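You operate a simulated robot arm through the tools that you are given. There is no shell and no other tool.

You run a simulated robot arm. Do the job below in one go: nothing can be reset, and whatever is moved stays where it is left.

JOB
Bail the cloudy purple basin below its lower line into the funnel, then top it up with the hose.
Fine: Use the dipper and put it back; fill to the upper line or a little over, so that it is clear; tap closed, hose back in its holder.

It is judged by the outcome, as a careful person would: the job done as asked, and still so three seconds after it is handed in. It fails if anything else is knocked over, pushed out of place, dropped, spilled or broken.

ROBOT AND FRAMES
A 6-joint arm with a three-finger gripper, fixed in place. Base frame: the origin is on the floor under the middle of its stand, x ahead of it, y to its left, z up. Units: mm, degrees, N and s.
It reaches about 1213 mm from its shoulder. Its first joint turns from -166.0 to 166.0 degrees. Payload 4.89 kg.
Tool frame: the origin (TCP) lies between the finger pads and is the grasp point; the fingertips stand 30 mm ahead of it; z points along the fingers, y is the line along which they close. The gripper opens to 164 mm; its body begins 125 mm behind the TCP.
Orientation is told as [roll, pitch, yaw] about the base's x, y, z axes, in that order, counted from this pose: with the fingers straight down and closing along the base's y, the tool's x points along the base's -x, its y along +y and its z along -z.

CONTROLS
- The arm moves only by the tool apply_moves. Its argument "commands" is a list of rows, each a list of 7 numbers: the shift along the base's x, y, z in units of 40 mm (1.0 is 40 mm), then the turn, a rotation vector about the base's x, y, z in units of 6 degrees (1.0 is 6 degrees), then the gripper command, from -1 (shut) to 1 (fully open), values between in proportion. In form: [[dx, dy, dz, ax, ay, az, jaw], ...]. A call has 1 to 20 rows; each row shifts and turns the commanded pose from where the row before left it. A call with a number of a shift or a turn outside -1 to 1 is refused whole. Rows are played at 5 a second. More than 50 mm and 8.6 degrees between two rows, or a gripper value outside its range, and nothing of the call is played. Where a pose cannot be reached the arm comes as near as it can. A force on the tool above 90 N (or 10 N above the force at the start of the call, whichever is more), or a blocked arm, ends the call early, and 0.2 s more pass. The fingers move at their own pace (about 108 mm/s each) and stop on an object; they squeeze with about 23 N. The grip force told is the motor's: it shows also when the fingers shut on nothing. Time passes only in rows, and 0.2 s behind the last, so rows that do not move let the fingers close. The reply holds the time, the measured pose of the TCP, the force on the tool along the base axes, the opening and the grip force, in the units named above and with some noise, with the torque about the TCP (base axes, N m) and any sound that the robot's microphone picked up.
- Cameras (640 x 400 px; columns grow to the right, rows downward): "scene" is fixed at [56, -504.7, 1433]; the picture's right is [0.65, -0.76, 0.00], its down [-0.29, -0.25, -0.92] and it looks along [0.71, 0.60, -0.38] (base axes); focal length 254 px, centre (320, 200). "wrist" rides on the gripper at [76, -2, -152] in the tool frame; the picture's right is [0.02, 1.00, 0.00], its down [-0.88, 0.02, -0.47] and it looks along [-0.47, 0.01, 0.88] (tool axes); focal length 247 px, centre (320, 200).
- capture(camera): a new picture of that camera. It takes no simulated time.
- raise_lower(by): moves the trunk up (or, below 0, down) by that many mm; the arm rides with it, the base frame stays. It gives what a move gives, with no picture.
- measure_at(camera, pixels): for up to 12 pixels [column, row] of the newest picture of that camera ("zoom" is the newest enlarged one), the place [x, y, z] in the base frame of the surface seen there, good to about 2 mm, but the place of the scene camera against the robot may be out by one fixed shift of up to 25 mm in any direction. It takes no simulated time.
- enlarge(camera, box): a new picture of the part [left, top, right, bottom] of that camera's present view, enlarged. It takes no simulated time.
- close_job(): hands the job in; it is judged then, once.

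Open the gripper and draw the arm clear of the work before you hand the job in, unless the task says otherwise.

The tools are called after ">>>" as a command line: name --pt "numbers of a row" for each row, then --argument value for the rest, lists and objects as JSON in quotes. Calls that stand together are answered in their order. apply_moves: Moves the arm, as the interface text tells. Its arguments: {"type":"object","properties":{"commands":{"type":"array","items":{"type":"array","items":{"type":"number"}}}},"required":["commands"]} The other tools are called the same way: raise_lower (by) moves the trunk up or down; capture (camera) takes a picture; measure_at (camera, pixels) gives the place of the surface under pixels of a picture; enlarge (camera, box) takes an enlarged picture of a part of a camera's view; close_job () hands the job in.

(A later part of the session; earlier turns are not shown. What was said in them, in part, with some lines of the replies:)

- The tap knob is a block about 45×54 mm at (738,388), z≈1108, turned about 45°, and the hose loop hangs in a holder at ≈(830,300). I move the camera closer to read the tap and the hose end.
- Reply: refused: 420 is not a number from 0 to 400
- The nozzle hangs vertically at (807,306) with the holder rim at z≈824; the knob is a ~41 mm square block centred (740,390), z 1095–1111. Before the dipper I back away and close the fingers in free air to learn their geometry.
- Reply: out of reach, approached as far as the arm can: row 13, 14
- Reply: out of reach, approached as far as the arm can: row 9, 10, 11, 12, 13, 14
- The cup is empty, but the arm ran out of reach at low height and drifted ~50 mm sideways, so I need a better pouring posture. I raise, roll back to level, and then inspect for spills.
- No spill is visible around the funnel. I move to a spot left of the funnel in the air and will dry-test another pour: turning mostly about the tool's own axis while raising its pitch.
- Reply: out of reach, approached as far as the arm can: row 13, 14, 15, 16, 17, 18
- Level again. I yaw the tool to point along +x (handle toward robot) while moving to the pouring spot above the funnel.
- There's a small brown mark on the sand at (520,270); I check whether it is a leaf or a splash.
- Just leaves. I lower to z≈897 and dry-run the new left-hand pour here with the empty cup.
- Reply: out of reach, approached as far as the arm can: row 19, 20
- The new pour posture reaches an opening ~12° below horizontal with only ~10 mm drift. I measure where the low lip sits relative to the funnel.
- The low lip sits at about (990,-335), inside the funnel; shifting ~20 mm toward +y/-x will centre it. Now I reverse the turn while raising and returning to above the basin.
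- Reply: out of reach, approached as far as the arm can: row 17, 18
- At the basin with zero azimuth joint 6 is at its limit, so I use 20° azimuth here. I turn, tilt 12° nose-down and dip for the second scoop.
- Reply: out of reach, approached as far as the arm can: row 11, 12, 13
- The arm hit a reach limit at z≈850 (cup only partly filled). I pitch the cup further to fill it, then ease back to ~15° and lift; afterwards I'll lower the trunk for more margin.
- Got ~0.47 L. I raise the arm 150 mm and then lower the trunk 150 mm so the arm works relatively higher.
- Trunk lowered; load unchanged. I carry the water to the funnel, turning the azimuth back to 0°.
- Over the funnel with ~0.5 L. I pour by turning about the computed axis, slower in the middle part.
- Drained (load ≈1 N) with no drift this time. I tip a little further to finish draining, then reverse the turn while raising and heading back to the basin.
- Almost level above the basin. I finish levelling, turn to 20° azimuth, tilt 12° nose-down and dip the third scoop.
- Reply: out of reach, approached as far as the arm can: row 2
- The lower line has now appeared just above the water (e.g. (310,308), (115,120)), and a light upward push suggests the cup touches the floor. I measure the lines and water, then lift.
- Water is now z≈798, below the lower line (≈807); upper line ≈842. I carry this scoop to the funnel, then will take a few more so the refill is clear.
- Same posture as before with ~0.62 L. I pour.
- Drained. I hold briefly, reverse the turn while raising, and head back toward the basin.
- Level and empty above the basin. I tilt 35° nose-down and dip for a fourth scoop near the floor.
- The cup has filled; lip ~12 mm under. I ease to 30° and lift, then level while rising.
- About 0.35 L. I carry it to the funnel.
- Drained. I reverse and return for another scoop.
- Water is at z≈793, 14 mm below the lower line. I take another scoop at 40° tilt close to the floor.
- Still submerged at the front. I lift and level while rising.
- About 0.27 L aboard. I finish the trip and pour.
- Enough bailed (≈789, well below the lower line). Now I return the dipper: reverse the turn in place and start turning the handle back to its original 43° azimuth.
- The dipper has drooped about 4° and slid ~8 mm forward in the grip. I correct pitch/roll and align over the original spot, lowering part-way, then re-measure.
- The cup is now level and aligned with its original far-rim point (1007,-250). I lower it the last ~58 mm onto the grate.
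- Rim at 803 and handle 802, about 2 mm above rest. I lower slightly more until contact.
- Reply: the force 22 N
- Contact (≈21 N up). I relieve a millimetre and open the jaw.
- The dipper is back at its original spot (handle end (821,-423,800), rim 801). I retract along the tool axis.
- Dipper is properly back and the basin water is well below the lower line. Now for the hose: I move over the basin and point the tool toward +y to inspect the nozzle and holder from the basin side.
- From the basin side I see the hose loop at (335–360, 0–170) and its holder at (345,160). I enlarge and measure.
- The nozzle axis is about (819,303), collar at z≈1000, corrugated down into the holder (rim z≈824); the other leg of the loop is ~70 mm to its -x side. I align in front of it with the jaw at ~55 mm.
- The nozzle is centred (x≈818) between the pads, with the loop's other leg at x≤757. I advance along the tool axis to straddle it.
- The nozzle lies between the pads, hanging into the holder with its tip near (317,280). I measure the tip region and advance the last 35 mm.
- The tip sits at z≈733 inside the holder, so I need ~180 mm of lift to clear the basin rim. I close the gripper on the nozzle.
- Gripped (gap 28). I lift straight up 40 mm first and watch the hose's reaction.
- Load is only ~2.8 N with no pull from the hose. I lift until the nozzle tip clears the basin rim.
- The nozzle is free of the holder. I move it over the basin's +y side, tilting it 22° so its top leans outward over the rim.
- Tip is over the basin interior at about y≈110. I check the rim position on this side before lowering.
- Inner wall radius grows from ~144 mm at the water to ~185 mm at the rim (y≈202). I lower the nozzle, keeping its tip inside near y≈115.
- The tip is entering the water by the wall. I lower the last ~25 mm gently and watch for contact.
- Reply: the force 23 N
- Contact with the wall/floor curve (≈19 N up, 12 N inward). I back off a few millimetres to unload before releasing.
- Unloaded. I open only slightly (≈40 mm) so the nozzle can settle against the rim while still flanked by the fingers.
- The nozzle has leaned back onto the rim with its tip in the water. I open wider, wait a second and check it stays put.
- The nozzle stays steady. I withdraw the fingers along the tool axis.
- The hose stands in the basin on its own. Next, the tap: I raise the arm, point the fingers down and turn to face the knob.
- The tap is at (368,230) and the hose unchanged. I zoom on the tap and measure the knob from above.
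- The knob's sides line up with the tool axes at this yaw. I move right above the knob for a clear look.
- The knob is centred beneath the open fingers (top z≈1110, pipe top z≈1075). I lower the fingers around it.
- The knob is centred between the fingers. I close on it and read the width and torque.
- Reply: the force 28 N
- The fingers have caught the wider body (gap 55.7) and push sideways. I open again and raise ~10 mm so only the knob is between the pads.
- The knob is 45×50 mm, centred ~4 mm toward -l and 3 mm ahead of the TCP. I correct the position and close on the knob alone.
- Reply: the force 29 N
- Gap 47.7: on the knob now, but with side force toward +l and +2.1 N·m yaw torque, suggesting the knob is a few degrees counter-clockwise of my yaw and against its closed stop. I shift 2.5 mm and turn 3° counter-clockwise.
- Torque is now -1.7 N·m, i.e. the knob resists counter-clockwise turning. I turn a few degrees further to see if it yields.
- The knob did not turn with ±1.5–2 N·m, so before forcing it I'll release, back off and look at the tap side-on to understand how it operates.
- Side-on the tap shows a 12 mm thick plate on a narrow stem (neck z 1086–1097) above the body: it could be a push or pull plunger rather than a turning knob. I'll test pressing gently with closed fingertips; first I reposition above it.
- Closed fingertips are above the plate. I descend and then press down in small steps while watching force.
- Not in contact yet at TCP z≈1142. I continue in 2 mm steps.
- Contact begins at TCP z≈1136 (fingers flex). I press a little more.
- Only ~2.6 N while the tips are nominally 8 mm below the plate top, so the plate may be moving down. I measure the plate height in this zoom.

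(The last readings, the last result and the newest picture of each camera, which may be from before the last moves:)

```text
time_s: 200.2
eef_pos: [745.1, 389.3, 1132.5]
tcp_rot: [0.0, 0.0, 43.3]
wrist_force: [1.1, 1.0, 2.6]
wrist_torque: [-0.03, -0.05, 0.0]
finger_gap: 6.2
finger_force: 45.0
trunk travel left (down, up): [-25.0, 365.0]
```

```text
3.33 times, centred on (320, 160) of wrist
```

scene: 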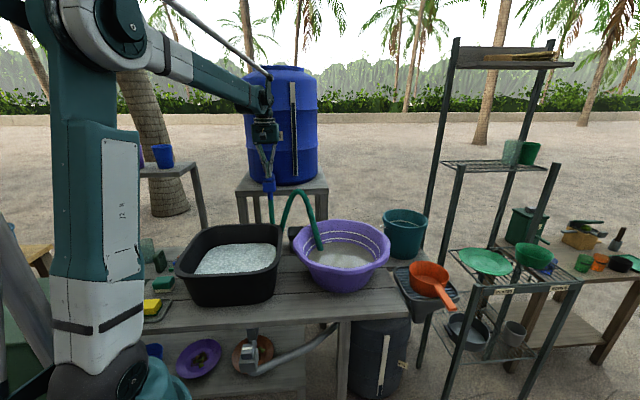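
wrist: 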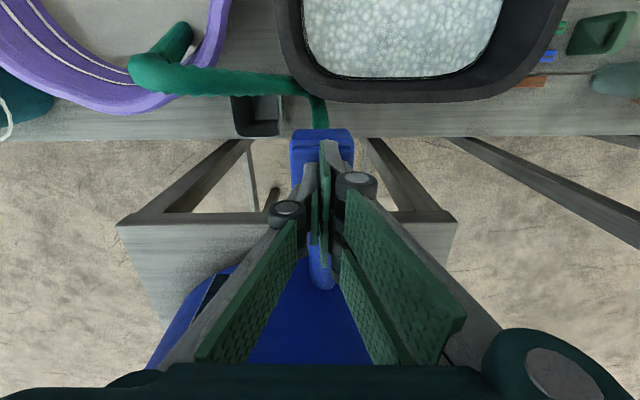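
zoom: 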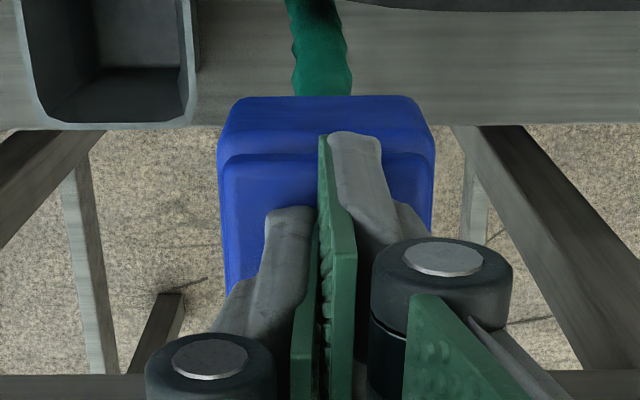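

The plate top now reads ≈1106 (was 1110), so it seems to go down under light force. I keep pressing in small steps and watch for a click or flow.

>>> apply_moves --pt "0 0 -0.05 0 0 0 -1" --pt "0 0 -0.05 0 0 0 -1" --pt "0 0 0 0 0 0 -1"

>>> enlarge --camera "scene" --box '[240, 150, 310, 220]'

>>> measure_at --camera "zoom" --pixels '[[255, 160], [262, 148], [310, 145], [270, 170], [255, 164], [312, 150], [262, 190], [285, 178]]'

```text
time_s: 200.9
eef_pos: [743.8, 389.0, 1129.5]
tcp_rot: [0.0, 0.0, 43.2]
wrist_force: [0.9, -1.0, 4.4]
wrist_torque: [-0.06, -0.06, -0.02]
finger_gap: 6.3
finger_force: 44.9
trunk travel left (down, up): [-25.0, 365.0]
```

```text
5.71 times, centred on (275, 185) of scene
```

zoom: 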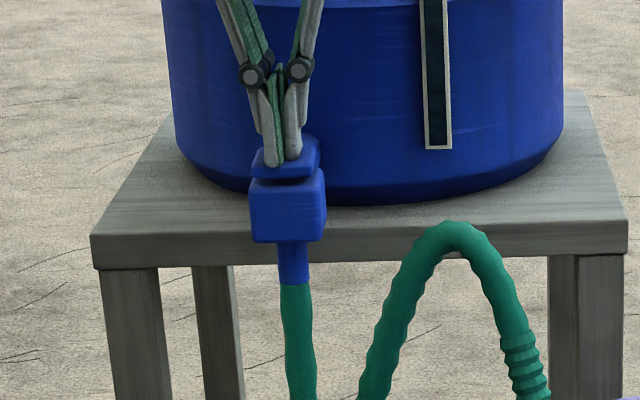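

```text
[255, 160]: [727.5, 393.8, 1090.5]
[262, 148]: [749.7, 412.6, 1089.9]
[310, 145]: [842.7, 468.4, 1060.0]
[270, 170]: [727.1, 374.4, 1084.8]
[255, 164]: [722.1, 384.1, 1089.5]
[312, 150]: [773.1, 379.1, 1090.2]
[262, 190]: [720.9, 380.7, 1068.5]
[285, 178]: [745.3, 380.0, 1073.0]
```

The plate follows the fingers down (≈7 mm so far, 4.4 N): it's a push tap. I check the basin for any flow before pressing further.

>>> enlarge --camera "scene" --box '[280, 190, 400, 295]'

>>> measure_at --camera "zoom" --pixels '[[350, 280], [400, 270], [300, 290], [250, 275]]'

```text
3.81 times, centred on (340, 242) of scene
```

zoom: 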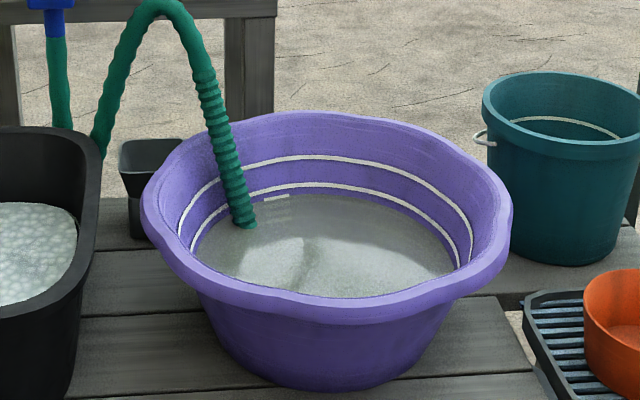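

```text
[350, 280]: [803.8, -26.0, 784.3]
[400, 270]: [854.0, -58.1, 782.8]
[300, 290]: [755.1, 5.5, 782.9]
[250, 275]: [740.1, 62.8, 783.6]
```

Water has risen to about 796 (from 789) — pressing opens the tap and it's flowing into the basin. I hold it for 1 s and measure the rate.

>>> apply_moves --pt "0 0 0 0 0 0 -1" --pt "0 0 0 0 0 0 -1" --pt "0 0 0 0 0 0 -1" --pt "0 0 0 0 0 0 -1"

>>> enlarge --camera "scene" --box '[280, 190, 400, 295]'

>>> measure_at --camera "zoom" --pixels '[[350, 280], [400, 270], [300, 290], [250, 275]]'

```text
time_s: 201.9
eef_pos: [743.5, 388.2, 1128.8]
tcp_rot: [0.0, -0.1, 43.2]
wrist_force: [0.5, -1.6, 4.8]
wrist_torque: [-0.02, 0.01, -0.05]
finger_gap: 6.1
finger_force: 44.9
trunk travel left (down, up): [-25.0, 365.0]
```

```text
3.81 times, centred on (340, 242) of scene
```

zoom: 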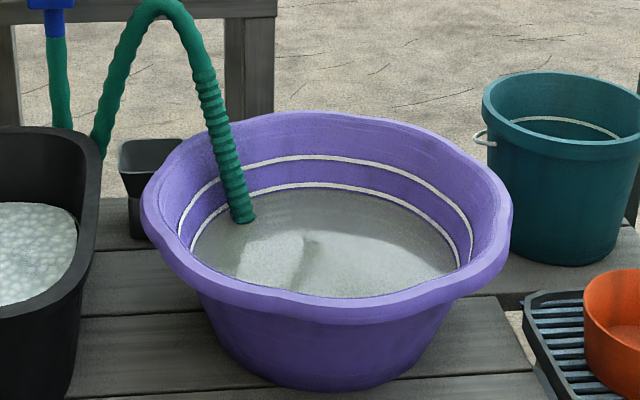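

```text
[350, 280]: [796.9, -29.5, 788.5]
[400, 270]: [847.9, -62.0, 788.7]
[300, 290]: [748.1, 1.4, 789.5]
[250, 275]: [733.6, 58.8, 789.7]
```

About 5.6 mm/s. Before going on I test that releasing the plate shuts the flow: I lift the fingers 15 mm and check.

>>> apply_moves --pt "0 0 0.4 0 0 0 -1"

>>> enlarge --camera "scene" --box '[240, 150, 310, 220]'

>>> measure_at --camera "zoom" --pixels '[[255, 160], [262, 148], [310, 145], [255, 155], [300, 150], [285, 150], [262, 190], [255, 164]]'

>>> enlarge --camera "scene" --box '[280, 190, 400, 295]'

>>> measure_at --camera "zoom" --pixels '[[350, 280], [400, 270], [300, 290], [250, 275]]'

```text
time_s: 202.3
eef_pos: [744.0, 388.0, 1144.7]
tcp_rot: [0.0, 0.1, 43.3]
wrist_force: [0.0, 0.5, -0.3]
wrist_torque: [-0.03, 0.08, -0.02]
finger_gap: 0.0
finger_force: 45.1
trunk travel left (down, up): [-25.0, 365.0]
```

```text
5.71 times, centred on (275, 185) of scene
```

zoom: 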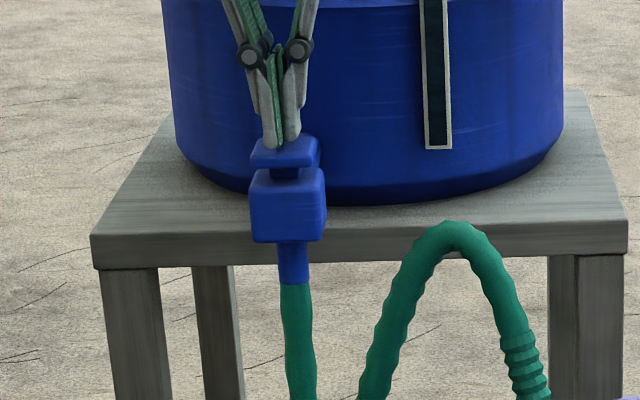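

```text
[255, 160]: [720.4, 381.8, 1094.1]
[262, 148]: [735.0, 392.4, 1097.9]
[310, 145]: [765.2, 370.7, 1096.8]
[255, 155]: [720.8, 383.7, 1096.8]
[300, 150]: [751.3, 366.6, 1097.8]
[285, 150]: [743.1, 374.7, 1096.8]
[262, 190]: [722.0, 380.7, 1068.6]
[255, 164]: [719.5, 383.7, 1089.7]
```

```text
3.81 times, centred on (340, 242) of scene
```

zoom: 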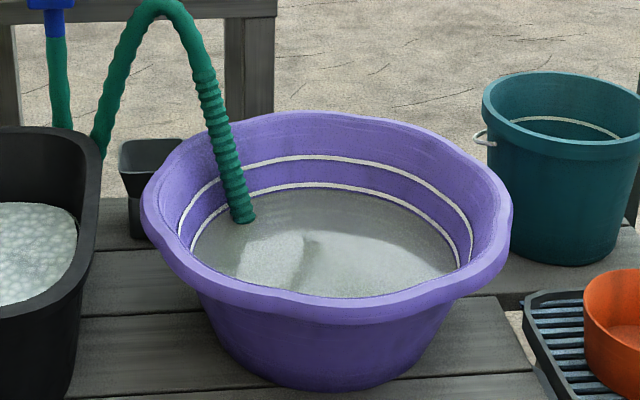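

```text
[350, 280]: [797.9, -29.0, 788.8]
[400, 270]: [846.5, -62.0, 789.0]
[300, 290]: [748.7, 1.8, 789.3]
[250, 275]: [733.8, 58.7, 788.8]
```

The plate sprang back to its original height. I wait 1 s to confirm the level is steady.

>>> apply_moves --pt "0 0 0 0 0 0 -1" --pt "0 0 0 0 0 0 -1" --pt "0 0 0 0 0 0 -1" --pt "0 0 0 0 0 0 -1"

>>> enlarge --camera "scene" --box '[280, 190, 400, 295]'

>>> measure_at --camera "zoom" --pixels '[[350, 280], [400, 270], [300, 290], [250, 275], [330, 156], [440, 190]]'

```text
time_s: 203.3
eef_pos: [744.9, 387.8, 1143.8]
tcp_rot: [0.0, 0.0, 43.3]
wrist_force: [-0.1, -0.8, 0.3]
wrist_torque: [-0.04, -0.02, 0.01]
finger_gap: 0.2
finger_force: 45.2
trunk travel left (down, up): [-25.0, 365.0]
```

```text
3.81 times, centred on (340, 242) of scene
```

zoom: 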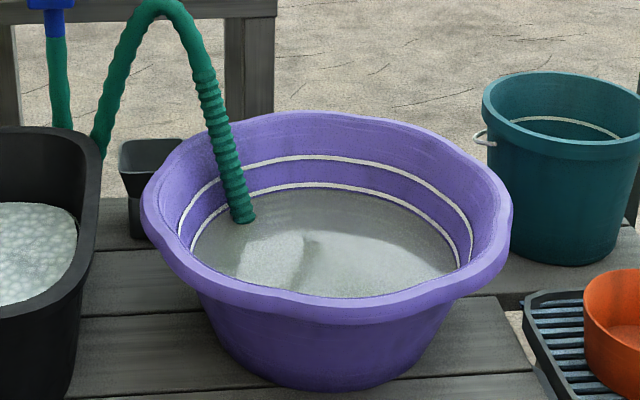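

```text
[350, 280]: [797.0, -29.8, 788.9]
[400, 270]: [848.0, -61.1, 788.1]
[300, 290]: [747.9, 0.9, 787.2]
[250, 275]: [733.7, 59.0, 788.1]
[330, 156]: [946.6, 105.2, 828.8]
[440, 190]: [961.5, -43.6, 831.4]
```

Flow stopped fully (level steady at scene z≈788.5; upper line ≈830). The tap is self-closing. I press again and hold about 3.5 s.

>>> apply_moves --pt "0 0 -0.375 0 0 0 -1" --pt "0 0 0 0 0 0 -1" --pt "0 0 0 0 0 0 -1" --pt "0 0 0 0 0 0 -1" --pt "0 0 0 0 0 0 -1" --pt "0 0 0 0 0 0 -1" --pt "0 0 0 0 0 0 -1" --pt "0 0 0 0 0 0 -1" --pt "0 0 0 0 0 0 -1" --pt "0 0 0 0 0 0 -1" --pt "0 0 0 0 0 0 -1" --pt "0 0 0 0 0 0 -1" --pt "0 0 0 0 0 0 -1" --pt "0 0 0 0 0 0 -1" --pt "0 0 0 0 0 0 -1" --pt "0 0 0 0 0 0 -1"

>>> enlarge --camera "scene" --box '[280, 190, 400, 295]'

>>> measure_at --camera "zoom" --pixels '[[350, 270], [400, 260], [300, 280], [260, 265]]'

```text
time_s: 206.8
eef_pos: [744.5, 386.8, 1131.0]
tcp_rot: [0.0, -0.1, 43.2]
wrist_force: [-0.7, -0.6, 2.9]
wrist_torque: [-0.01, 0.01, -0.02]
finger_gap: 6.2
finger_force: 45.1
trunk travel left (down, up): [-25.0, 365.0]
```

```text
3.81 times, centred on (340, 242) of scene
```

zoom: 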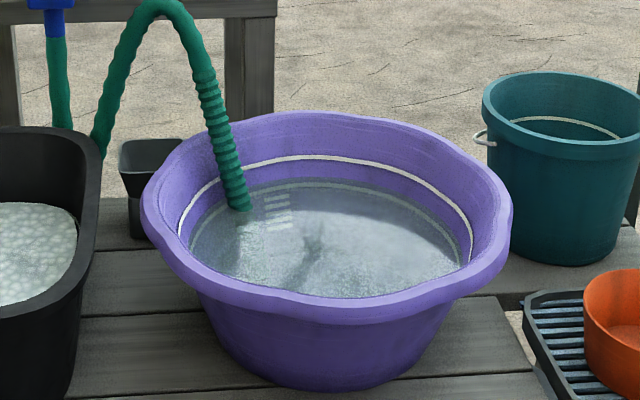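

```text
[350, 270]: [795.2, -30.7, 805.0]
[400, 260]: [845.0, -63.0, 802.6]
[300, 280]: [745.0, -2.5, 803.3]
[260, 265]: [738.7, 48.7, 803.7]
```

Level ≈803.7 and the water is already getting clear (the lower line shows through). I continue holding ~3.8 s.

>>> apply_moves --pt "0 0 0 0 0 0 -1" --pt "0 0 0 0 0 0 -1" --pt "0 0 0 0 0 0 -1" --pt "0 0 0 0 0 0 -1" --pt "0 0 0 0 0 0 -1" --pt "0 0 0 0 0 0 -1" --pt "0 0 0 0 0 0 -1" --pt "0 0 0 0 0 0 -1" --pt "0 0 0 0 0 0 -1" --pt "0 0 0 0 0 0 -1" --pt "0 0 0 0 0 0 -1" --pt "0 0 0 0 0 0 -1" --pt "0 0 0 0 0 0 -1" --pt "0 0 0 0 0 0 -1" --pt "0 0 0 0 0 0 -1" --pt "0 0 0 0 0 0 -1" --pt "0 0 0 0 0 0 -1" --pt "0 0 0 0 0 0 -1"

>>> enlarge --camera "scene" --box '[280, 190, 400, 295]'

>>> measure_at --camera "zoom" --pixels '[[350, 270], [400, 260], [300, 280], [260, 265], [330, 156], [440, 190]]'

```text
time_s: 210.6
eef_pos: [745.0, 386.5, 1130.6]
tcp_rot: [0.0, 0.1, 43.2]
wrist_force: [-0.6, 0.4, 4.0]
wrist_torque: [0.05, 0.0, 0.02]
finger_gap: 5.9
finger_force: 44.7
trunk travel left (down, up): [-25.0, 365.0]
```

```text
3.81 times, centred on (340, 242) of scene
```

zoom: 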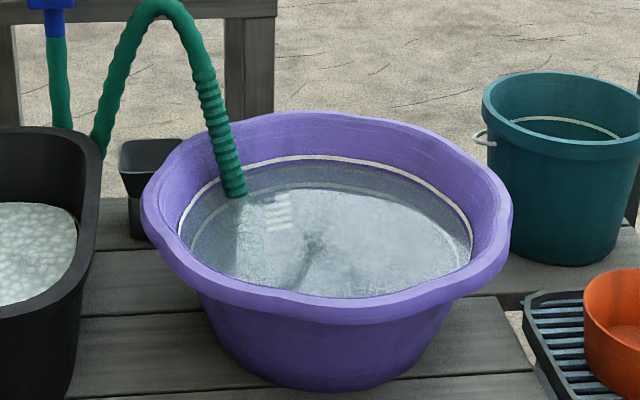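

```text
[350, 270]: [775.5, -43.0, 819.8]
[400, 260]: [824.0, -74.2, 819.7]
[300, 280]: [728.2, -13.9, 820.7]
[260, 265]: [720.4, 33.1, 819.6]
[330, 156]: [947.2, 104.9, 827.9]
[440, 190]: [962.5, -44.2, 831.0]
```

Level ≈820; upper line centre ≈830. I hold another ~2.2 s.

>>> apply_moves --pt "0 0 0 0 0 0 -1" --pt "0 0 0 0 0 0 -1" --pt "0 0 0 0 0 0 -1" --pt "0 0 0 0 0 0 -1" --pt "0 0 0 0 0 0 -1" --pt "0 0 0 0 0 0 -1" --pt "0 0 0 0 0 0 -1" --pt "0 0 0 0 0 0 -1" --pt "0 0 0 0 0 0 -1" --pt "0 0 0 0 0 0 -1"

>>> enlarge --camera "scene" --box '[280, 190, 400, 295]'

>>> measure_at --camera "zoom" --pixels '[[350, 270], [400, 260], [300, 280], [260, 265], [330, 156], [440, 190]]'

```text
time_s: 212.8
eef_pos: [745.3, 387.6, 1131.0]
tcp_rot: [0.1, 0.0, 43.2]
wrist_force: [-0.8, -0.4, 4.0]
wrist_torque: [0.0, -0.05, -0.02]
finger_gap: 5.8
finger_force: 45.0
trunk travel left (down, up): [-25.0, 365.0]
```

```text
3.81 times, centred on (340, 242) of scene
```

zoom: 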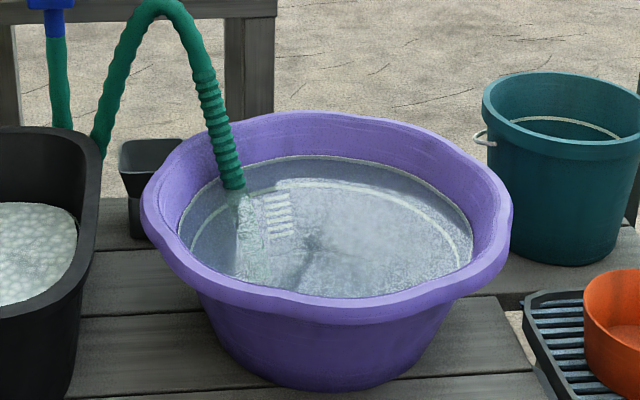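

```text
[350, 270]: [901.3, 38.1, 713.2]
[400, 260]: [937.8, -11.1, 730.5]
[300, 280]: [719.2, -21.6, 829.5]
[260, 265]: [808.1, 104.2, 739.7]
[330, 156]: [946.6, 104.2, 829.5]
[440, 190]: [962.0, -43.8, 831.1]
```

The water is now clear (measurements pass to the floor) and stands right at the upper line (≈829.5). I hold ~0.7 s more to be slightly over, then lift off to close the tap.

>>> apply_moves --pt "0 0 0 0 0 0 -1" --pt "0 0 0 0 0 0 -1" --pt "0 0 0 0 0 0 -1" --pt "0 0 0.4 0 0 0 -1" --pt "0 0 0.5 0 0 0 -1" --pt "0 0 0.5 0 0 0 -1"

>>> enlarge --camera "scene" --box '[280, 190, 400, 295]'

>>> measure_at --camera "zoom" --pixels '[[350, 270], [400, 260], [300, 280], [260, 265], [330, 156], [440, 190], [310, 285], [220, 250], [300, 200]]'

>>> enlarge --camera "scene" --box '[240, 150, 310, 220]'

```text
time_s: 214.2
eef_pos: [745.1, 390.2, 1186.1]
tcp_rot: [-0.1, 0.0, 43.3]
wrist_force: [0.9, 0.3, -0.4]
wrist_torque: [0.03, 0.05, 0.03]
finger_gap: 0.2
finger_force: 44.8
trunk travel left (down, up): [-25.0, 365.0]
```

```text
3.81 times, centred on (340, 242) of scene
```

zoom: 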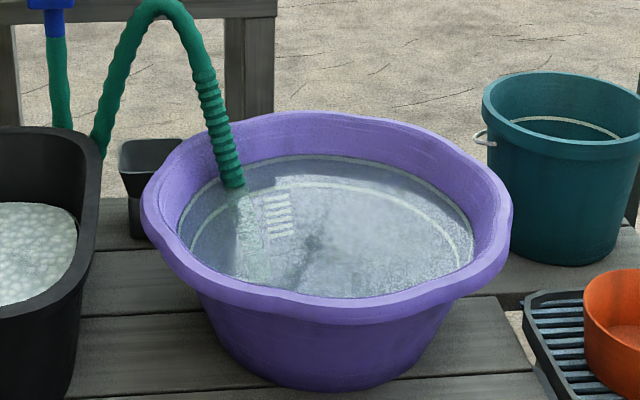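

```text
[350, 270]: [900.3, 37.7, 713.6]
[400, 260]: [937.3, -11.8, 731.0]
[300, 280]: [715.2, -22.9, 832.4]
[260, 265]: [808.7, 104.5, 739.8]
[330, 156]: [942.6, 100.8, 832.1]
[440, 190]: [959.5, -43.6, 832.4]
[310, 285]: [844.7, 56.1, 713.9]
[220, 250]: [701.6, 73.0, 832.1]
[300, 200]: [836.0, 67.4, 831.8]
```

```text
5.71 times, centred on (275, 185) of scene
```

zoom: 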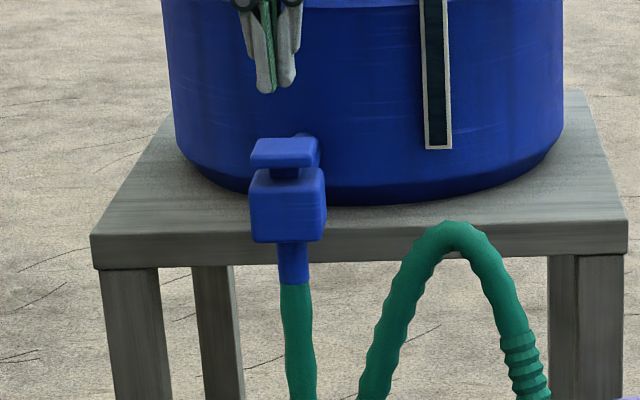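

Tap is shut, and the level is ~2 mm over the line centre. Since removing the nozzle will drop it ~0.7 mm, I give one more short press (~0.5 s) for margin.

>>> apply_moves --pt "0 0 -0.5 0 0 0 -1" --pt "0 0 -0.53 0 0 0 -1" --pt "0 0 -0.375 0 0 0 -1" --pt "0 0 0 0 0 0 -1" --pt "0 0 0 0 0 0 -1" --pt "0 0 0.5 0 0 0 -1" --pt "0 0 0.75 0 0 0 -1" --pt "0 0 0.75 0 0 0 -1"

>>> enlarge --camera "scene" --box '[280, 190, 400, 295]'

>>> measure_at --camera "zoom" --pixels '[[300, 280], [330, 156], [440, 190], [220, 250], [300, 200], [350, 270], [200, 200]]'

>>> capture --camera "scene"

```text
time_s: 215.9
eef_pos: [743.9, 388.0, 1209.5]
tcp_rot: [0.0, 0.0, 43.2]
wrist_force: [0.0, -0.2, -0.1]
wrist_torque: [-0.08, 0.11, 0.01]
finger_gap: 0.2
finger_force: 45.4
trunk travel left (down, up): [-25.0, 365.0]
```

```text
3.81 times, centred on (340, 242) of scene
```

zoom: 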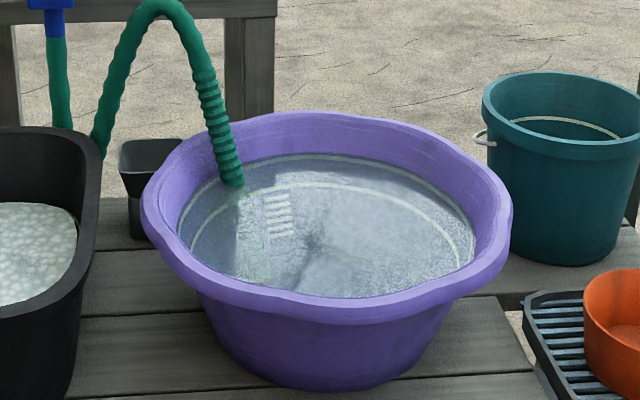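

```text
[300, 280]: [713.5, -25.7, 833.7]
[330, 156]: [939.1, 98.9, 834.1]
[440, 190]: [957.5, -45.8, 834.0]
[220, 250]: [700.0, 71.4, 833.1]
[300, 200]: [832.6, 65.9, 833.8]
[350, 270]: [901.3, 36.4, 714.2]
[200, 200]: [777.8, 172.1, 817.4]
```

```text
taken
```

scene: 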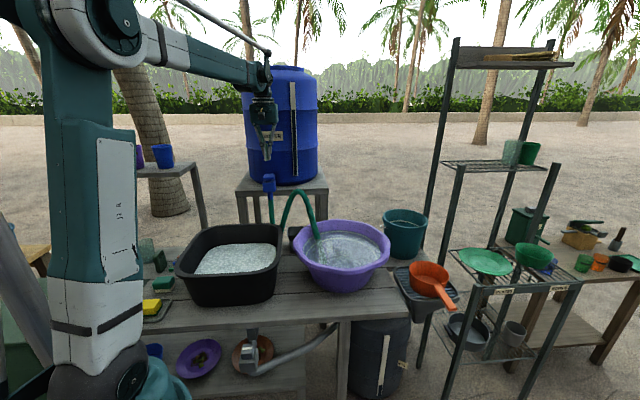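

Level ≈3.8 mm over the line, water clear, tap shut. Now I return the hose: reverse my path back to the nozzle-side pose over the basin.

>>> apply_moves --pt "-0.1 -0.343 0.064 0 0 -1 -0.25" --pt "-0.1 -0.343 0.064 0 0 -1 -0.25" --pt "-0.1 -0.343 0.064 0 0 -1 -0.25" --pt "-0.1 -0.343 0.064 0 0 -1 -0.25" --pt "-0.1 -0.343 0.064 0 0 -1 -0.25" --pt "-0.1 -0.343 0.064 0 0 -1 -0.25" --pt "-0.1 -0.343 0.064 0 0 -1 -0.25" --pt "-0.1 -0.343 0.064 0 0 -1 -0.25" --pt "-0.1 -0.343 0.064 0 0 -1 -0.25" --pt "-0.1 -0.343 0.064 0 0 -1 -0.25" --pt "-0.1 -0.343 0.064 0 0 -1 -0.25" --pt "0.109 -0.361 0 0 0 -1 -0.25" --pt "0.109 -0.361 0 0 0 -1 -0.25" --pt "0.109 -0.361 0 0 0 -1 -0.25" --pt "0.109 -0.361 0 0 0 -1 -0.25" --pt "0.109 -0.361 0 0 0 -1 -0.25" --pt "0.109 -0.361 0 0 0 -1 -0.25" --pt "0.109 -0.361 0 0 0 -1 -0.25" --pt "0.109 -0.361 0 0 0 -1 -0.25" --pt "0.109 -0.361 0 0 0 -1 -0.25"

>>> apply_moves --pt "0.109 -0.361 0 0 0 -1 -0.25" --pt "0.109 -0.361 0 0 0 -1 -0.25" --pt "0 0 0 0 0 -0.2 -0.25" --pt "0.2 0 -0.5 1 0 0 -0.25" --pt "0.2 0 -0.5 1 0 0 -0.25" --pt "0.2 0 -0.5 1 0 0 -0.25" --pt "0.2 0 -0.5 1 0 0 -0.25" --pt "0.2 0 -0.5 1 0 0 -0.25" --pt "0.2 0 -0.5 1 0 0 -0.25" --pt "0.2 0 -0.5 1 0 0 -0.25" --pt "0.2 0 -0.5 1 0 0 -0.25" --pt "0 0 0 0 0 0 -0.25"

>>> capture --camera "wrist"

```text
time_s: 220.2
eef_pos: [739.8, 107.4, 1237.4]
tcp_rot: [0.1, 0.0, -76.9]
wrist_force: [-0.5, 1.1, 0.9]
wrist_torque: [-0.1, -0.04, 0.0]
finger_gap: 61.7
finger_force: 0.0
trunk travel left (down, up): [-25.0, 365.0]
```

```text
time_s: 222.8
eef_pos: [811.6, 80.1, 1079.4]
tcp_rot: [0.1, 48.1, -90.0]
wrist_force: [0.0, 0.4, -0.1]
wrist_torque: [-0.06, -0.04, -0.03]
finger_gap: 61.5
finger_force: 0.0
trunk travel left (down, up): [-25.0, 365.0]
```

```text
taken
```

wrist: 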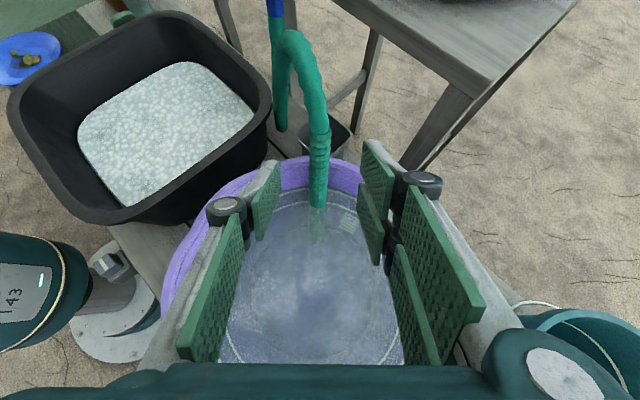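

Same pose as before with the nozzle at (318,170) in view. I measure it and advance to straddle it again.

>>> measure_at --camera "wrist" --pixels '[[318, 190], [318, 170], [319, 150], [320, 130], [318, 110], [312, 90], [340, 300], [260, 340]]'

>>> apply_moves --pt "0 0.3 -0.6 0 0 0 -0.25" --pt "0 0.464 -0.6 0 0 0 -0.25" --pt "0 0.464 -0.418 0 0 0 -0.25" --pt "0 0.464 -0.418 0 0 0 -0.25" --pt "0 0.464 -0.418 0 0 0 -0.25" --pt "0 0 0 0 0 0 -0.25"

>>> capture --camera "wrist"

>>> measure_at --camera "wrist" --pixels '[[318, 240], [318, 220], [320, 200], [320, 180], [320, 160], [318, 140]]'

```text
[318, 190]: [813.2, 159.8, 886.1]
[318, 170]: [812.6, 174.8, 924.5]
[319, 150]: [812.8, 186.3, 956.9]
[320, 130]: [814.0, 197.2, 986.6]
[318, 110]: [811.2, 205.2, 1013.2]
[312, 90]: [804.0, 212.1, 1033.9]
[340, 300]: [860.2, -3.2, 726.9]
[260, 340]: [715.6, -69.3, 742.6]
```

```text
time_s: 224.2
eef_pos: [811.6, 164.6, 978.7]
tcp_rot: [0.0, 48.0, -89.9]
wrist_force: [-0.5, -0.8, 0.4]
wrist_torque: [0.03, -0.02, -0.02]
finger_gap: 61.7
finger_force: 0.2
trunk travel left (down, up): [-25.0, 365.0]
```

```text
taken
```

wrist: 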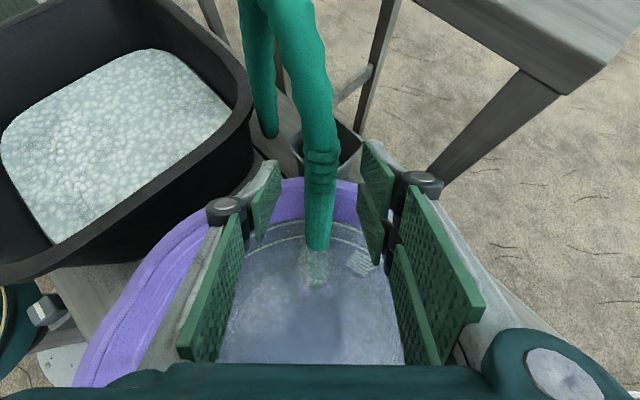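

```text
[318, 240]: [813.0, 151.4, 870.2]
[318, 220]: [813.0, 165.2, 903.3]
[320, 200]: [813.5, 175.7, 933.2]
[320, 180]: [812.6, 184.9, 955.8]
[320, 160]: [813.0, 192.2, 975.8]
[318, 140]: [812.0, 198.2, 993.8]
```

The nozzle axis at z=950 is y≈197.5, x≈813. I advance the last ~44 mm and close.

>>> apply_moves --pt "0.02 0.41 -0.36 0 0 0 -0.25" --pt "0.02 0.41 -0.36 0 0 0 -0.25" --pt "0 0 0 0 0 0 -0.25" --pt "0 0 0 0 0 0 -0.6" --pt "0 0 0 0 0 0 -1" --pt "0 0 0 0 0 0 -1" --pt "0 0 0 0 0 0 -1" --pt "0 0 0 0 0 0 -1"

>>> capture --camera "wrist"

```text
time_s: 225.9
eef_pos: [811.7, 200.6, 951.1]
tcp_rot: [-0.1, 47.9, -90.0]
wrist_force: [-0.3, -0.5, 0.0]
wrist_torque: [0.0, 0.01, -0.02]
finger_gap: 28.0
finger_force: 23.3
trunk travel left (down, up): [-25.0, 365.0]
```

```text
taken
```

wrist: 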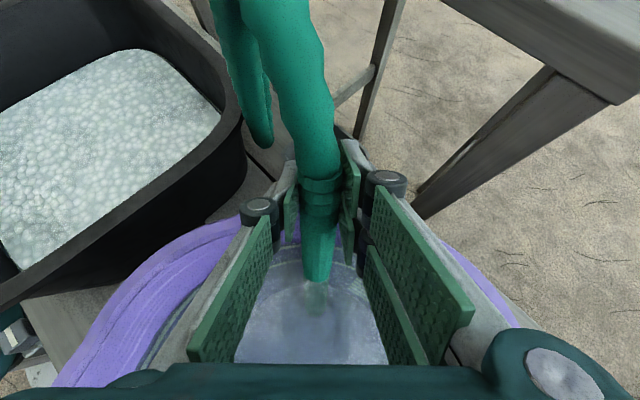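

Gripped again (gap 28). I lift the nozzle straight up out of the basin.

>>> apply_moves --pt "0 0 0.25 0 0 0 -1" --pt "0 0 0.5 0 0 0 -1" --pt "0 0 0.75 0 0 0 -1" --pt "0 0 0.75 0 0 0 -1" --pt "0 0 0.75 0 0 0 -1" --pt "0 0 0.75 0 0 0 -1" --pt "0 0 0.75 0 0 0 -1" --pt "0 0 0.3 0 0 0 -1" --pt "0 0 0 0 0 0 -1" --pt "0 0 0 0 0 0 -1"

>>> capture --camera "wrist"

>>> enlarge --camera "scene" --box '[230, 100, 400, 290]'

```text
time_s: 228.2
eef_pos: [814.3, 199.3, 1143.7]
tcp_rot: [0.0, 48.0, -90.0]
wrist_force: [0.6, 0.0, -2.2]
wrist_torque: [0.02, -0.02, 0.0]
finger_gap: 28.0
finger_force: 23.4
trunk travel left (down, up): [-25.0, 365.0]
```

```text
taken
```

wrist: 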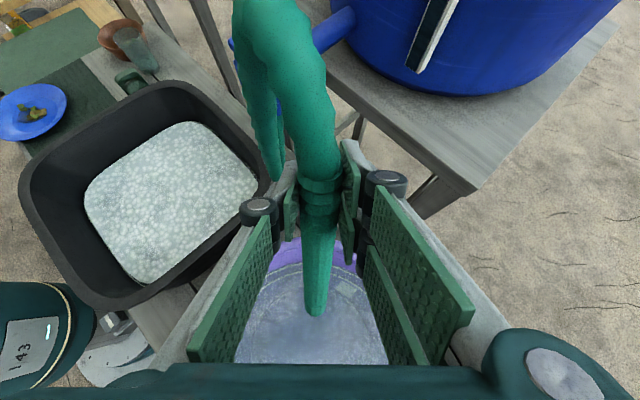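

```text
2.11 times, centred on (315, 195) of scene
```

zoom: 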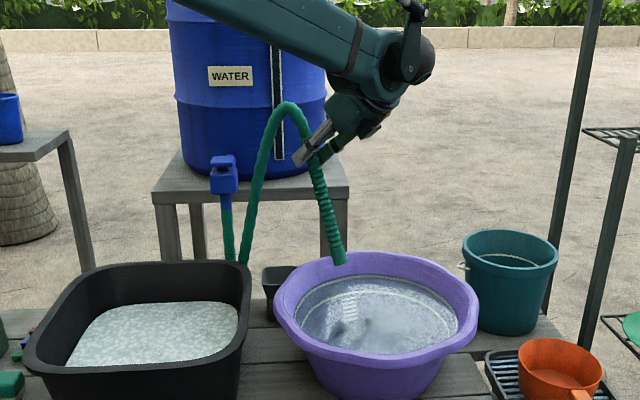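

The nozzle is clear of the basin. I swing it back over the holder, righting it to vertical.

>>> apply_moves --pt "0 0 0 0 0 0 -1" --pt "0.034 0.644 0.05 0.875 0 0 -1" --pt "0.034 0.644 0.05 0.875 0 0 -1" --pt "0.034 0.644 0.05 0.875 0 0 -1" --pt "0.034 0.644 0.05 0.875 0 0 -1" --pt "0 0 0 0 0 0 -1"

>>> capture --camera "wrist"

>>> enlarge --camera "wrist" --box '[240, 120, 400, 370]'

>>> measure_at --camera "wrist" --pixels '[[320, 305], [320, 290], [320, 270], [320, 250], [322, 230], [322, 200], [322, 170], [320, 312], [290, 320], [345, 320], [318, 355], [315, 335]]'

```text
time_s: 229.6
eef_pos: [822.0, 301.2, 1150.5]
tcp_rot: [0.1, 69.2, -90.1]
wrist_force: [0.2, 0.6, -1.1]
wrist_torque: [-0.01, -0.02, -0.01]
finger_gap: 28.1
finger_force: 23.0
trunk travel left (down, up): [-25.0, 365.0]
```

```text
taken
```

wrist: 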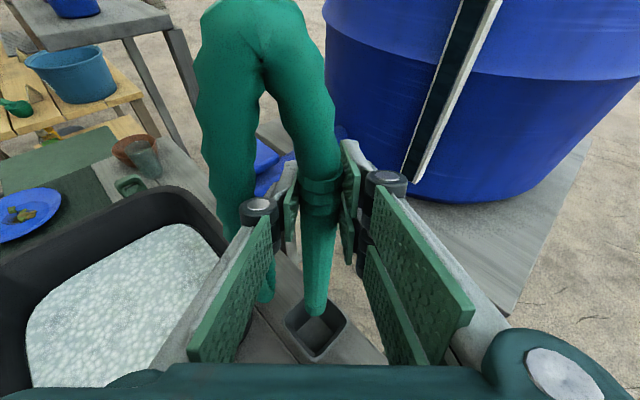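

```text
1.60 times, centred on (320, 245) of wrist
```

zoom: 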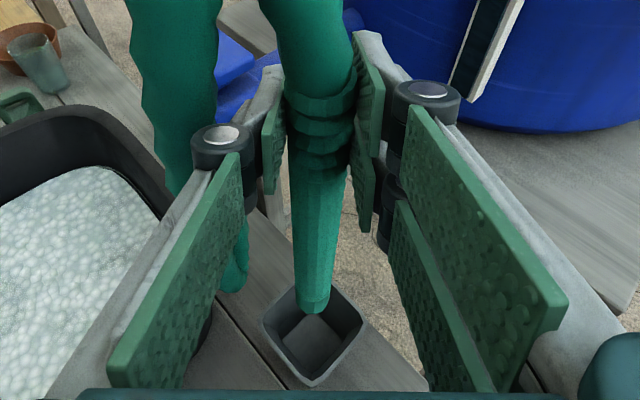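

```text
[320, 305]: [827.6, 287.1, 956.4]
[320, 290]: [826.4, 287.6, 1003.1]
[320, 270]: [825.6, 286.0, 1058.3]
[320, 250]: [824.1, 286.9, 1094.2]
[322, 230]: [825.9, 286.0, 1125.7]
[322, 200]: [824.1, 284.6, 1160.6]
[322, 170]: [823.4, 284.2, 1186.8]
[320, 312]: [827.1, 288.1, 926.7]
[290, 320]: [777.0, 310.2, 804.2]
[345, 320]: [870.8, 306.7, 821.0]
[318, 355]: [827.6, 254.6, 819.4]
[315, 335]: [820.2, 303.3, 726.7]
```

The nozzle hangs vertical, tip ≈(824,301), with holder centre ≈(823,305). I nudge -3 mm in x and lower it into the holder.

>>> apply_moves --pt "-0.075 0.04 -0.3 0 0 0 -1" --pt "0 0 -0.7 0 0 0 -1" --pt "0 0 -0.75 0 0 0 -1" --pt "0 0 0 0 0 0 -1"

>>> capture --camera "wrist"

>>> enlarge --camera "wrist" --box '[240, 180, 400, 370]'

```text
time_s: 230.6
eef_pos: [816.0, 304.4, 1079.1]
tcp_rot: [0.0, 68.9, -90.0]
wrist_force: [0.2, 0.0, -1.4]
wrist_torque: [-0.02, 0.01, 0.0]
finger_gap: 28.0
finger_force: 23.1
trunk travel left (down, up): [-25.0, 365.0]
```

```text
taken
```

wrist: 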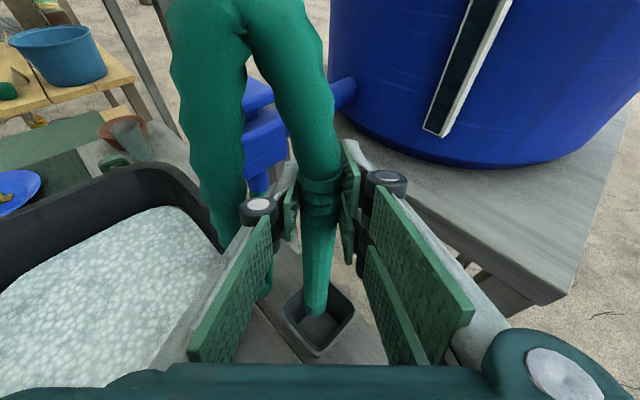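

```text
2.11 times, centred on (320, 275) of wrist
```

zoom: 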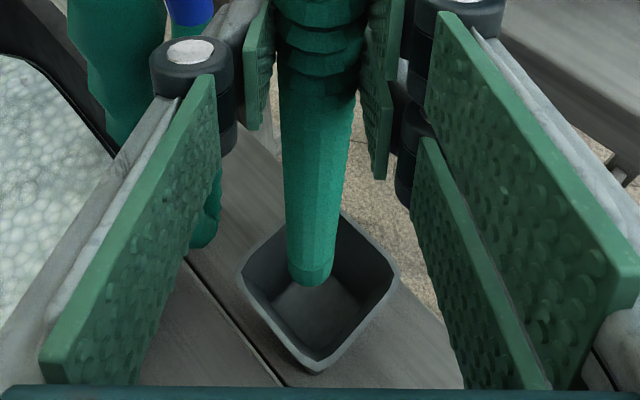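

The tip is over the holder's opening. I continue lowering, slowing near the bottom.

>>> apply_moves --pt "0.03 0 -0.7 0 0 0 -1" --pt "0 0 -0.75 0 0 0 -1" --pt "0 0 -0.6 0 0 0 -1" --pt "0 0 -0.5 0 0 0 -1" --pt "0 0 0 0 0 0 -1"

>>> capture --camera "wrist"

>>> measure_at --camera "wrist" --pixels '[[318, 300], [318, 285], [318, 270], [318, 250], [318, 305], [318, 180]]'

```text
time_s: 231.8
eef_pos: [820.2, 303.8, 978.9]
tcp_rot: [0.0, 69.0, -90.1]
wrist_force: [-0.2, -0.3, -1.1]
wrist_torque: [0.0, -0.05, -0.01]
finger_gap: 28.0
finger_force: 22.7
trunk travel left (down, up): [-25.0, 365.0]
```

```text
taken
```

wrist: 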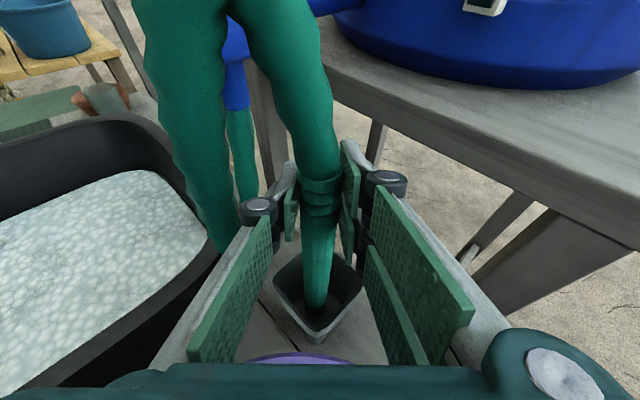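

```text
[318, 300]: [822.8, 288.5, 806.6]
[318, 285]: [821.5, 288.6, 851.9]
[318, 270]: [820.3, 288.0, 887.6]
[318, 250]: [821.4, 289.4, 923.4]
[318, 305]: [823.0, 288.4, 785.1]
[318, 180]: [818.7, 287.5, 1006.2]
```

The nozzle is well inside the holder (tip ≈755). I lower in small steps until it touches bottom.

>>> apply_moves --pt "0 0 -0.25 0 0 0 -1" --pt "0 0 -0.15 0 0 0 -1" --pt "0 0 0 0 0 0 -1"

>>> apply_moves --pt "0 0 -0.08 0 0 0 -1" --pt "0 0 0 0 0 0 -1"

```text
time_s: 232.6
eef_pos: [818.6, 303.0, 963.5]
tcp_rot: [0.0, 69.0, -90.2]
wrist_force: [-1.0, -0.1, -2.1]
wrist_torque: [0.02, -0.02, -0.02]
finger_gap: 28.0
finger_force: 22.9
trunk travel left (down, up): [-25.0, 365.0]
```

```text
time_s: 233.2
eef_pos: [816.6, 302.3, 962.8]
tcp_rot: [0.2, 69.1, -89.9]
wrist_force: [-1.0, 1.8, 40.7]
wrist_torque: [0.01, -0.05, 0.01]
finger_gap: 27.9
finger_force: 23.0
trunk travel left (down, up): [-25.0, 365.0]
```

Bottom contact at TCP z≈963 (40 N). I ease up ~3 mm to unload, then open to release it.

>>> apply_moves --pt "0 0 0.06 0 0 0 -1" --pt "0 0 0 0 0 0 -1"

>>> apply_moves --pt "0 0 0 0 0 0 -0.6" --pt "0 0 0 0 0 0 -0.5" --pt "0 0 0 0 0 0 -0.4" --pt "0 0 0 0 0 0 -0.33" --pt "0 0 0 0 0 0 -0.33"

>>> capture --camera "wrist"

>>> measure_at --camera "wrist" --pixels '[[318, 300], [318, 285], [318, 250], [318, 200], [318, 170], [318, 140]]'

```text
time_s: 233.8
eef_pos: [817.0, 303.7, 961.8]
tcp_rot: [0.1, 68.9, -89.9]
wrist_force: [-1.2, 0.8, 23.8]
wrist_torque: [0.0, 0.0, -0.03]
finger_gap: 28.2
finger_force: 22.9
trunk travel left (down, up): [-25.0, 365.0]
```

```text
time_s: 234.9
eef_pos: [818.4, 303.6, 962.2]
tcp_rot: [-0.1, 69.0, -90.2]
wrist_force: [-0.3, 0.4, 0.0]
wrist_torque: [0.02, -0.01, 0.0]
finger_gap: 55.0
finger_force: 0.0
trunk travel left (down, up): [-25.0, 365.0]
```

```text
taken
```

wrist: 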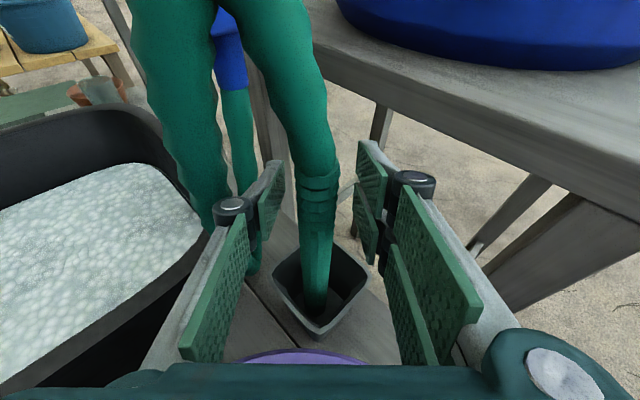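

```text
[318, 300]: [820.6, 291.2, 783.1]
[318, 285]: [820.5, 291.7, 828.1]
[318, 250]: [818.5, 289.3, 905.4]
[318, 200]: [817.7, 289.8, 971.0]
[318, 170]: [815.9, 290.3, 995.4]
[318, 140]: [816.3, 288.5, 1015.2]
```

The nozzle stands back in its holder as originally (x≈819, y front ≈290). I withdraw the fingers along the tool axis.

>>> apply_moves --pt "0 -0.4 0.16 0 0 0 -0.33" --pt "0 -0.654 0.25 0 0 0 -0.33" --pt "0 -0.654 0.25 0 0 0 -0.33" --pt "0 -0.654 0.25 0 0 0 -0.33" --pt "0 -0.654 0.25 0 0 0 -0.33" --pt "0 -0.654 0.4 0 0 0 -0.33" --pt "0 -0.654 0.6 0 0 0 -0.33" --pt "-0.3 -0.5 0.7 0 0 0 -0.33"

>>> capture --camera "wrist"

>>> capture --camera "scene"

>>> enlarge --camera "scene" --box '[240, 150, 400, 295]'

```text
time_s: 236.8
eef_pos: [804.1, 109.3, 1075.8]
tcp_rot: [-0.2, 69.0, -90.1]
wrist_force: [1.7, 0.8, -0.8]
wrist_torque: [0.09, 0.09, 0.18]
finger_gap: 55.2
finger_force: 0.1
trunk travel left (down, up): [-25.0, 365.0]
```

```text
taken
```

wrist: 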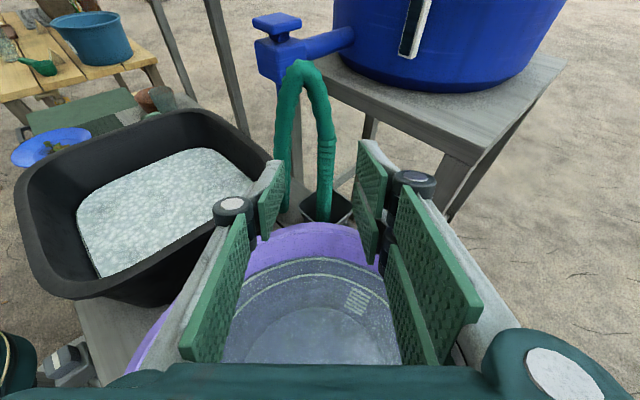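

```text
taken
```

scene: 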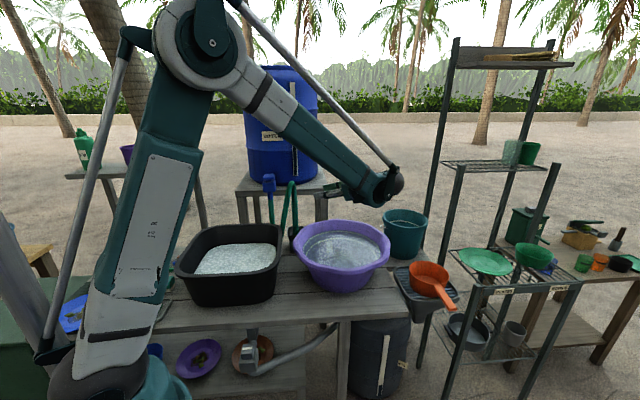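

```text
2.76 times, centred on (320, 222) of scene
```

zoom: 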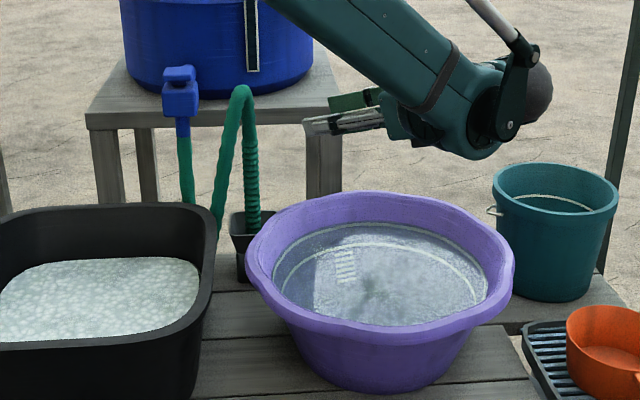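

Everything looks in place. I verify the level against the upper line with the wrist camera and inspect closely.

>>> enlarge --camera "wrist" --box '[220, 210, 410, 370]'

>>> measure_at --camera "wrist" --pixels '[[310, 240], [310, 250], [310, 256], [310, 262], [310, 268], [310, 280], [270, 270], [260, 280], [280, 300], [350, 270], [320, 340], [280, 258]]'

>>> measure_at --camera "scene" --pixels '[[340, 250], [320, 270], [360, 265], [310, 250], [345, 232], [352, 236], [310, 262], [375, 250]]'

```text
2.50 times, centred on (315, 290) of wrist
```

zoom: 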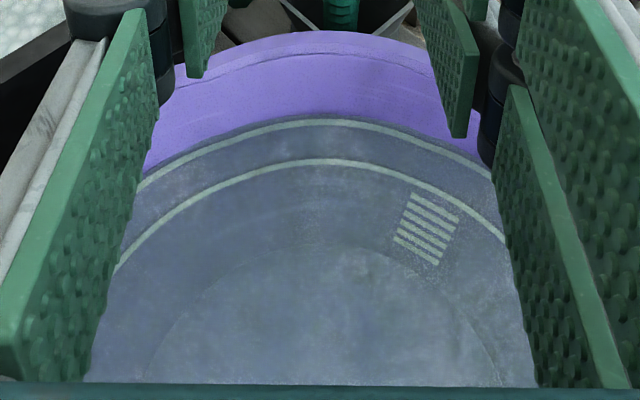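

```text
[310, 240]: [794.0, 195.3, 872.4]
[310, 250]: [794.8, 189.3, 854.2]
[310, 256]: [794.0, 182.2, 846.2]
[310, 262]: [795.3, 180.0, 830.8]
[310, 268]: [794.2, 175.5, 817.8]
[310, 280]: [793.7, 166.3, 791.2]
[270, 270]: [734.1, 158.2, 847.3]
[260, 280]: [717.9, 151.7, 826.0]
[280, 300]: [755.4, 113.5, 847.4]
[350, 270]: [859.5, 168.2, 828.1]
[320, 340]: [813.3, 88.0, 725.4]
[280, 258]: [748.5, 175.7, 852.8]
```

```text
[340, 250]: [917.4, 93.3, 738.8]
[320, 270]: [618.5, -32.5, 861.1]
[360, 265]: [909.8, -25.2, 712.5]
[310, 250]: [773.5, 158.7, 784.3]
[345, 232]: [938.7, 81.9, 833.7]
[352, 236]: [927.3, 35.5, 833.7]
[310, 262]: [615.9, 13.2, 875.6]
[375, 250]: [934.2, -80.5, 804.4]
```

Water is clear and ~4 mm above the upper line, tap shut, hose and dipper back. I draw the arm up and away, opening the gripper.

>>> apply_moves --pt "-0.3 -0.3 0.7 -1 0 0 0" --pt "-0.5 -0.45 0.5 -1 0 0 0" --pt "-0.5 -0.45 0.4 -1 0 0 0" --pt "-0.5 -0.45 0.4 -1 0 0 0.5" --pt "-0.5 -0.45 0.4 -1 0 0 1" --pt "-0.5 -0.45 0.4 -1 0 0 1" --pt "-0.5 -0.45 0.4 -1 0 0 1" --pt "-0.5 -0.45 0.4 -1 0 0 1" --pt "-0.5 -0.45 0.4 -1 0 0 1" --pt "-0.5 -0.45 0.4 -1 0 0 1" --pt "-0.5 -0.45 0.4 -0.9 0 0 1" --pt "-0.5 -0.45 0.2 -0.6 0 0 1" --pt "-0.5 -0.4 0 0 0 0 1" --pt "-0.5 -0.4 0 0 0 0 1" --pt "0 0 0 0 0 0 1"

>>> capture --camera "scene"

>>> capture --camera "wrist"

```text
time_s: 239.9
eef_pos: [533.7, -133.3, 1276.7]
tcp_rot: [0.0, 0.0, -90.0]
wrist_force: [0.8, 0.1, -0.2]
wrist_torque: [-0.07, 0.03, 0.0]
finger_gap: 164.1
finger_force: 0.0
trunk travel left (down, up): [-25.0, 365.0]
```

```text
taken
```

scene: 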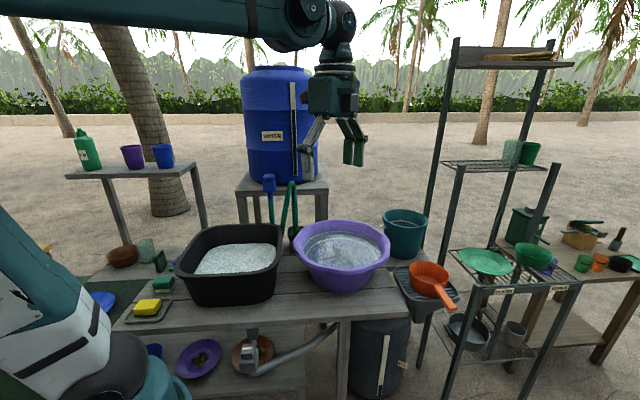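

```text
taken
```

wrist: 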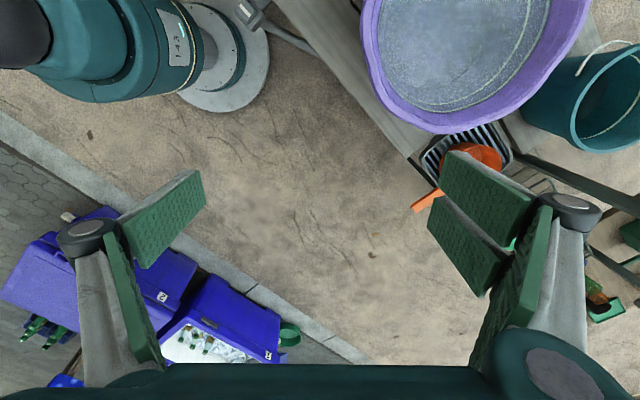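

All objects match the start picture. One last zoom on the dipper/funnel area and table to check for spills.

>>> enlarge --camera "scene" --box '[320, 200, 500, 400]'

>>> enlarge --camera "scene" --box '[230, 160, 400, 300]'

```text
2.00 times, centred on (410, 300) of scene
```

zoom: 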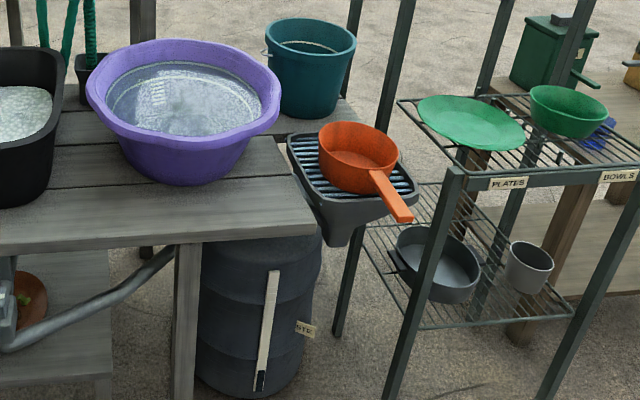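

```text
2.86 times, centred on (315, 230) of scene
```

zoom: 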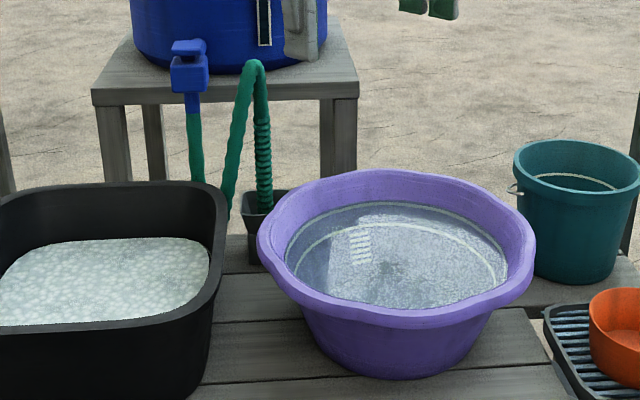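

Everything is in order: the basin is clear and just over the upper line, the dipper is on the funnel grate, the tap has sprung shut, the hose is in its holder, there are no visible spills, and the arm is clear with the gripper open. I hand the job in.

>>> close_job

```text
The job is handed in.
```

The job is done and handed in. The purple basin was bailed below its lower line into the funnel, then topped up with the hose.

- **Bailing:** I took five scoops with the dipper. The water went from about z 825 to about z 789 mm, with the lower line at about 807.
- **Filling:** The water now stands about 4 mm above the upper line. It is clear enough that the lines, marks and basin floor show through.
- **Tap:** It is a push tap that closes itself when released. I watched the level hold steady after one release, and after the last one it stayed put to the end.
- **Dipper and hose:** The dipper is back on the funnel grate within a few millimetres of where it started. The hose nozzle is upright in its holder.
- **Surroundings:** The closing pictures show nothing else moved and no spills. On the first pour the arm ran out of reach and the cup drifted about 50 mm sideways, still over the funnel. I changed the pouring posture after that.

The arm is clear of the work with the gripper open. The trunk is still 150 mm lower than at the start, because I lowered it to reach better.
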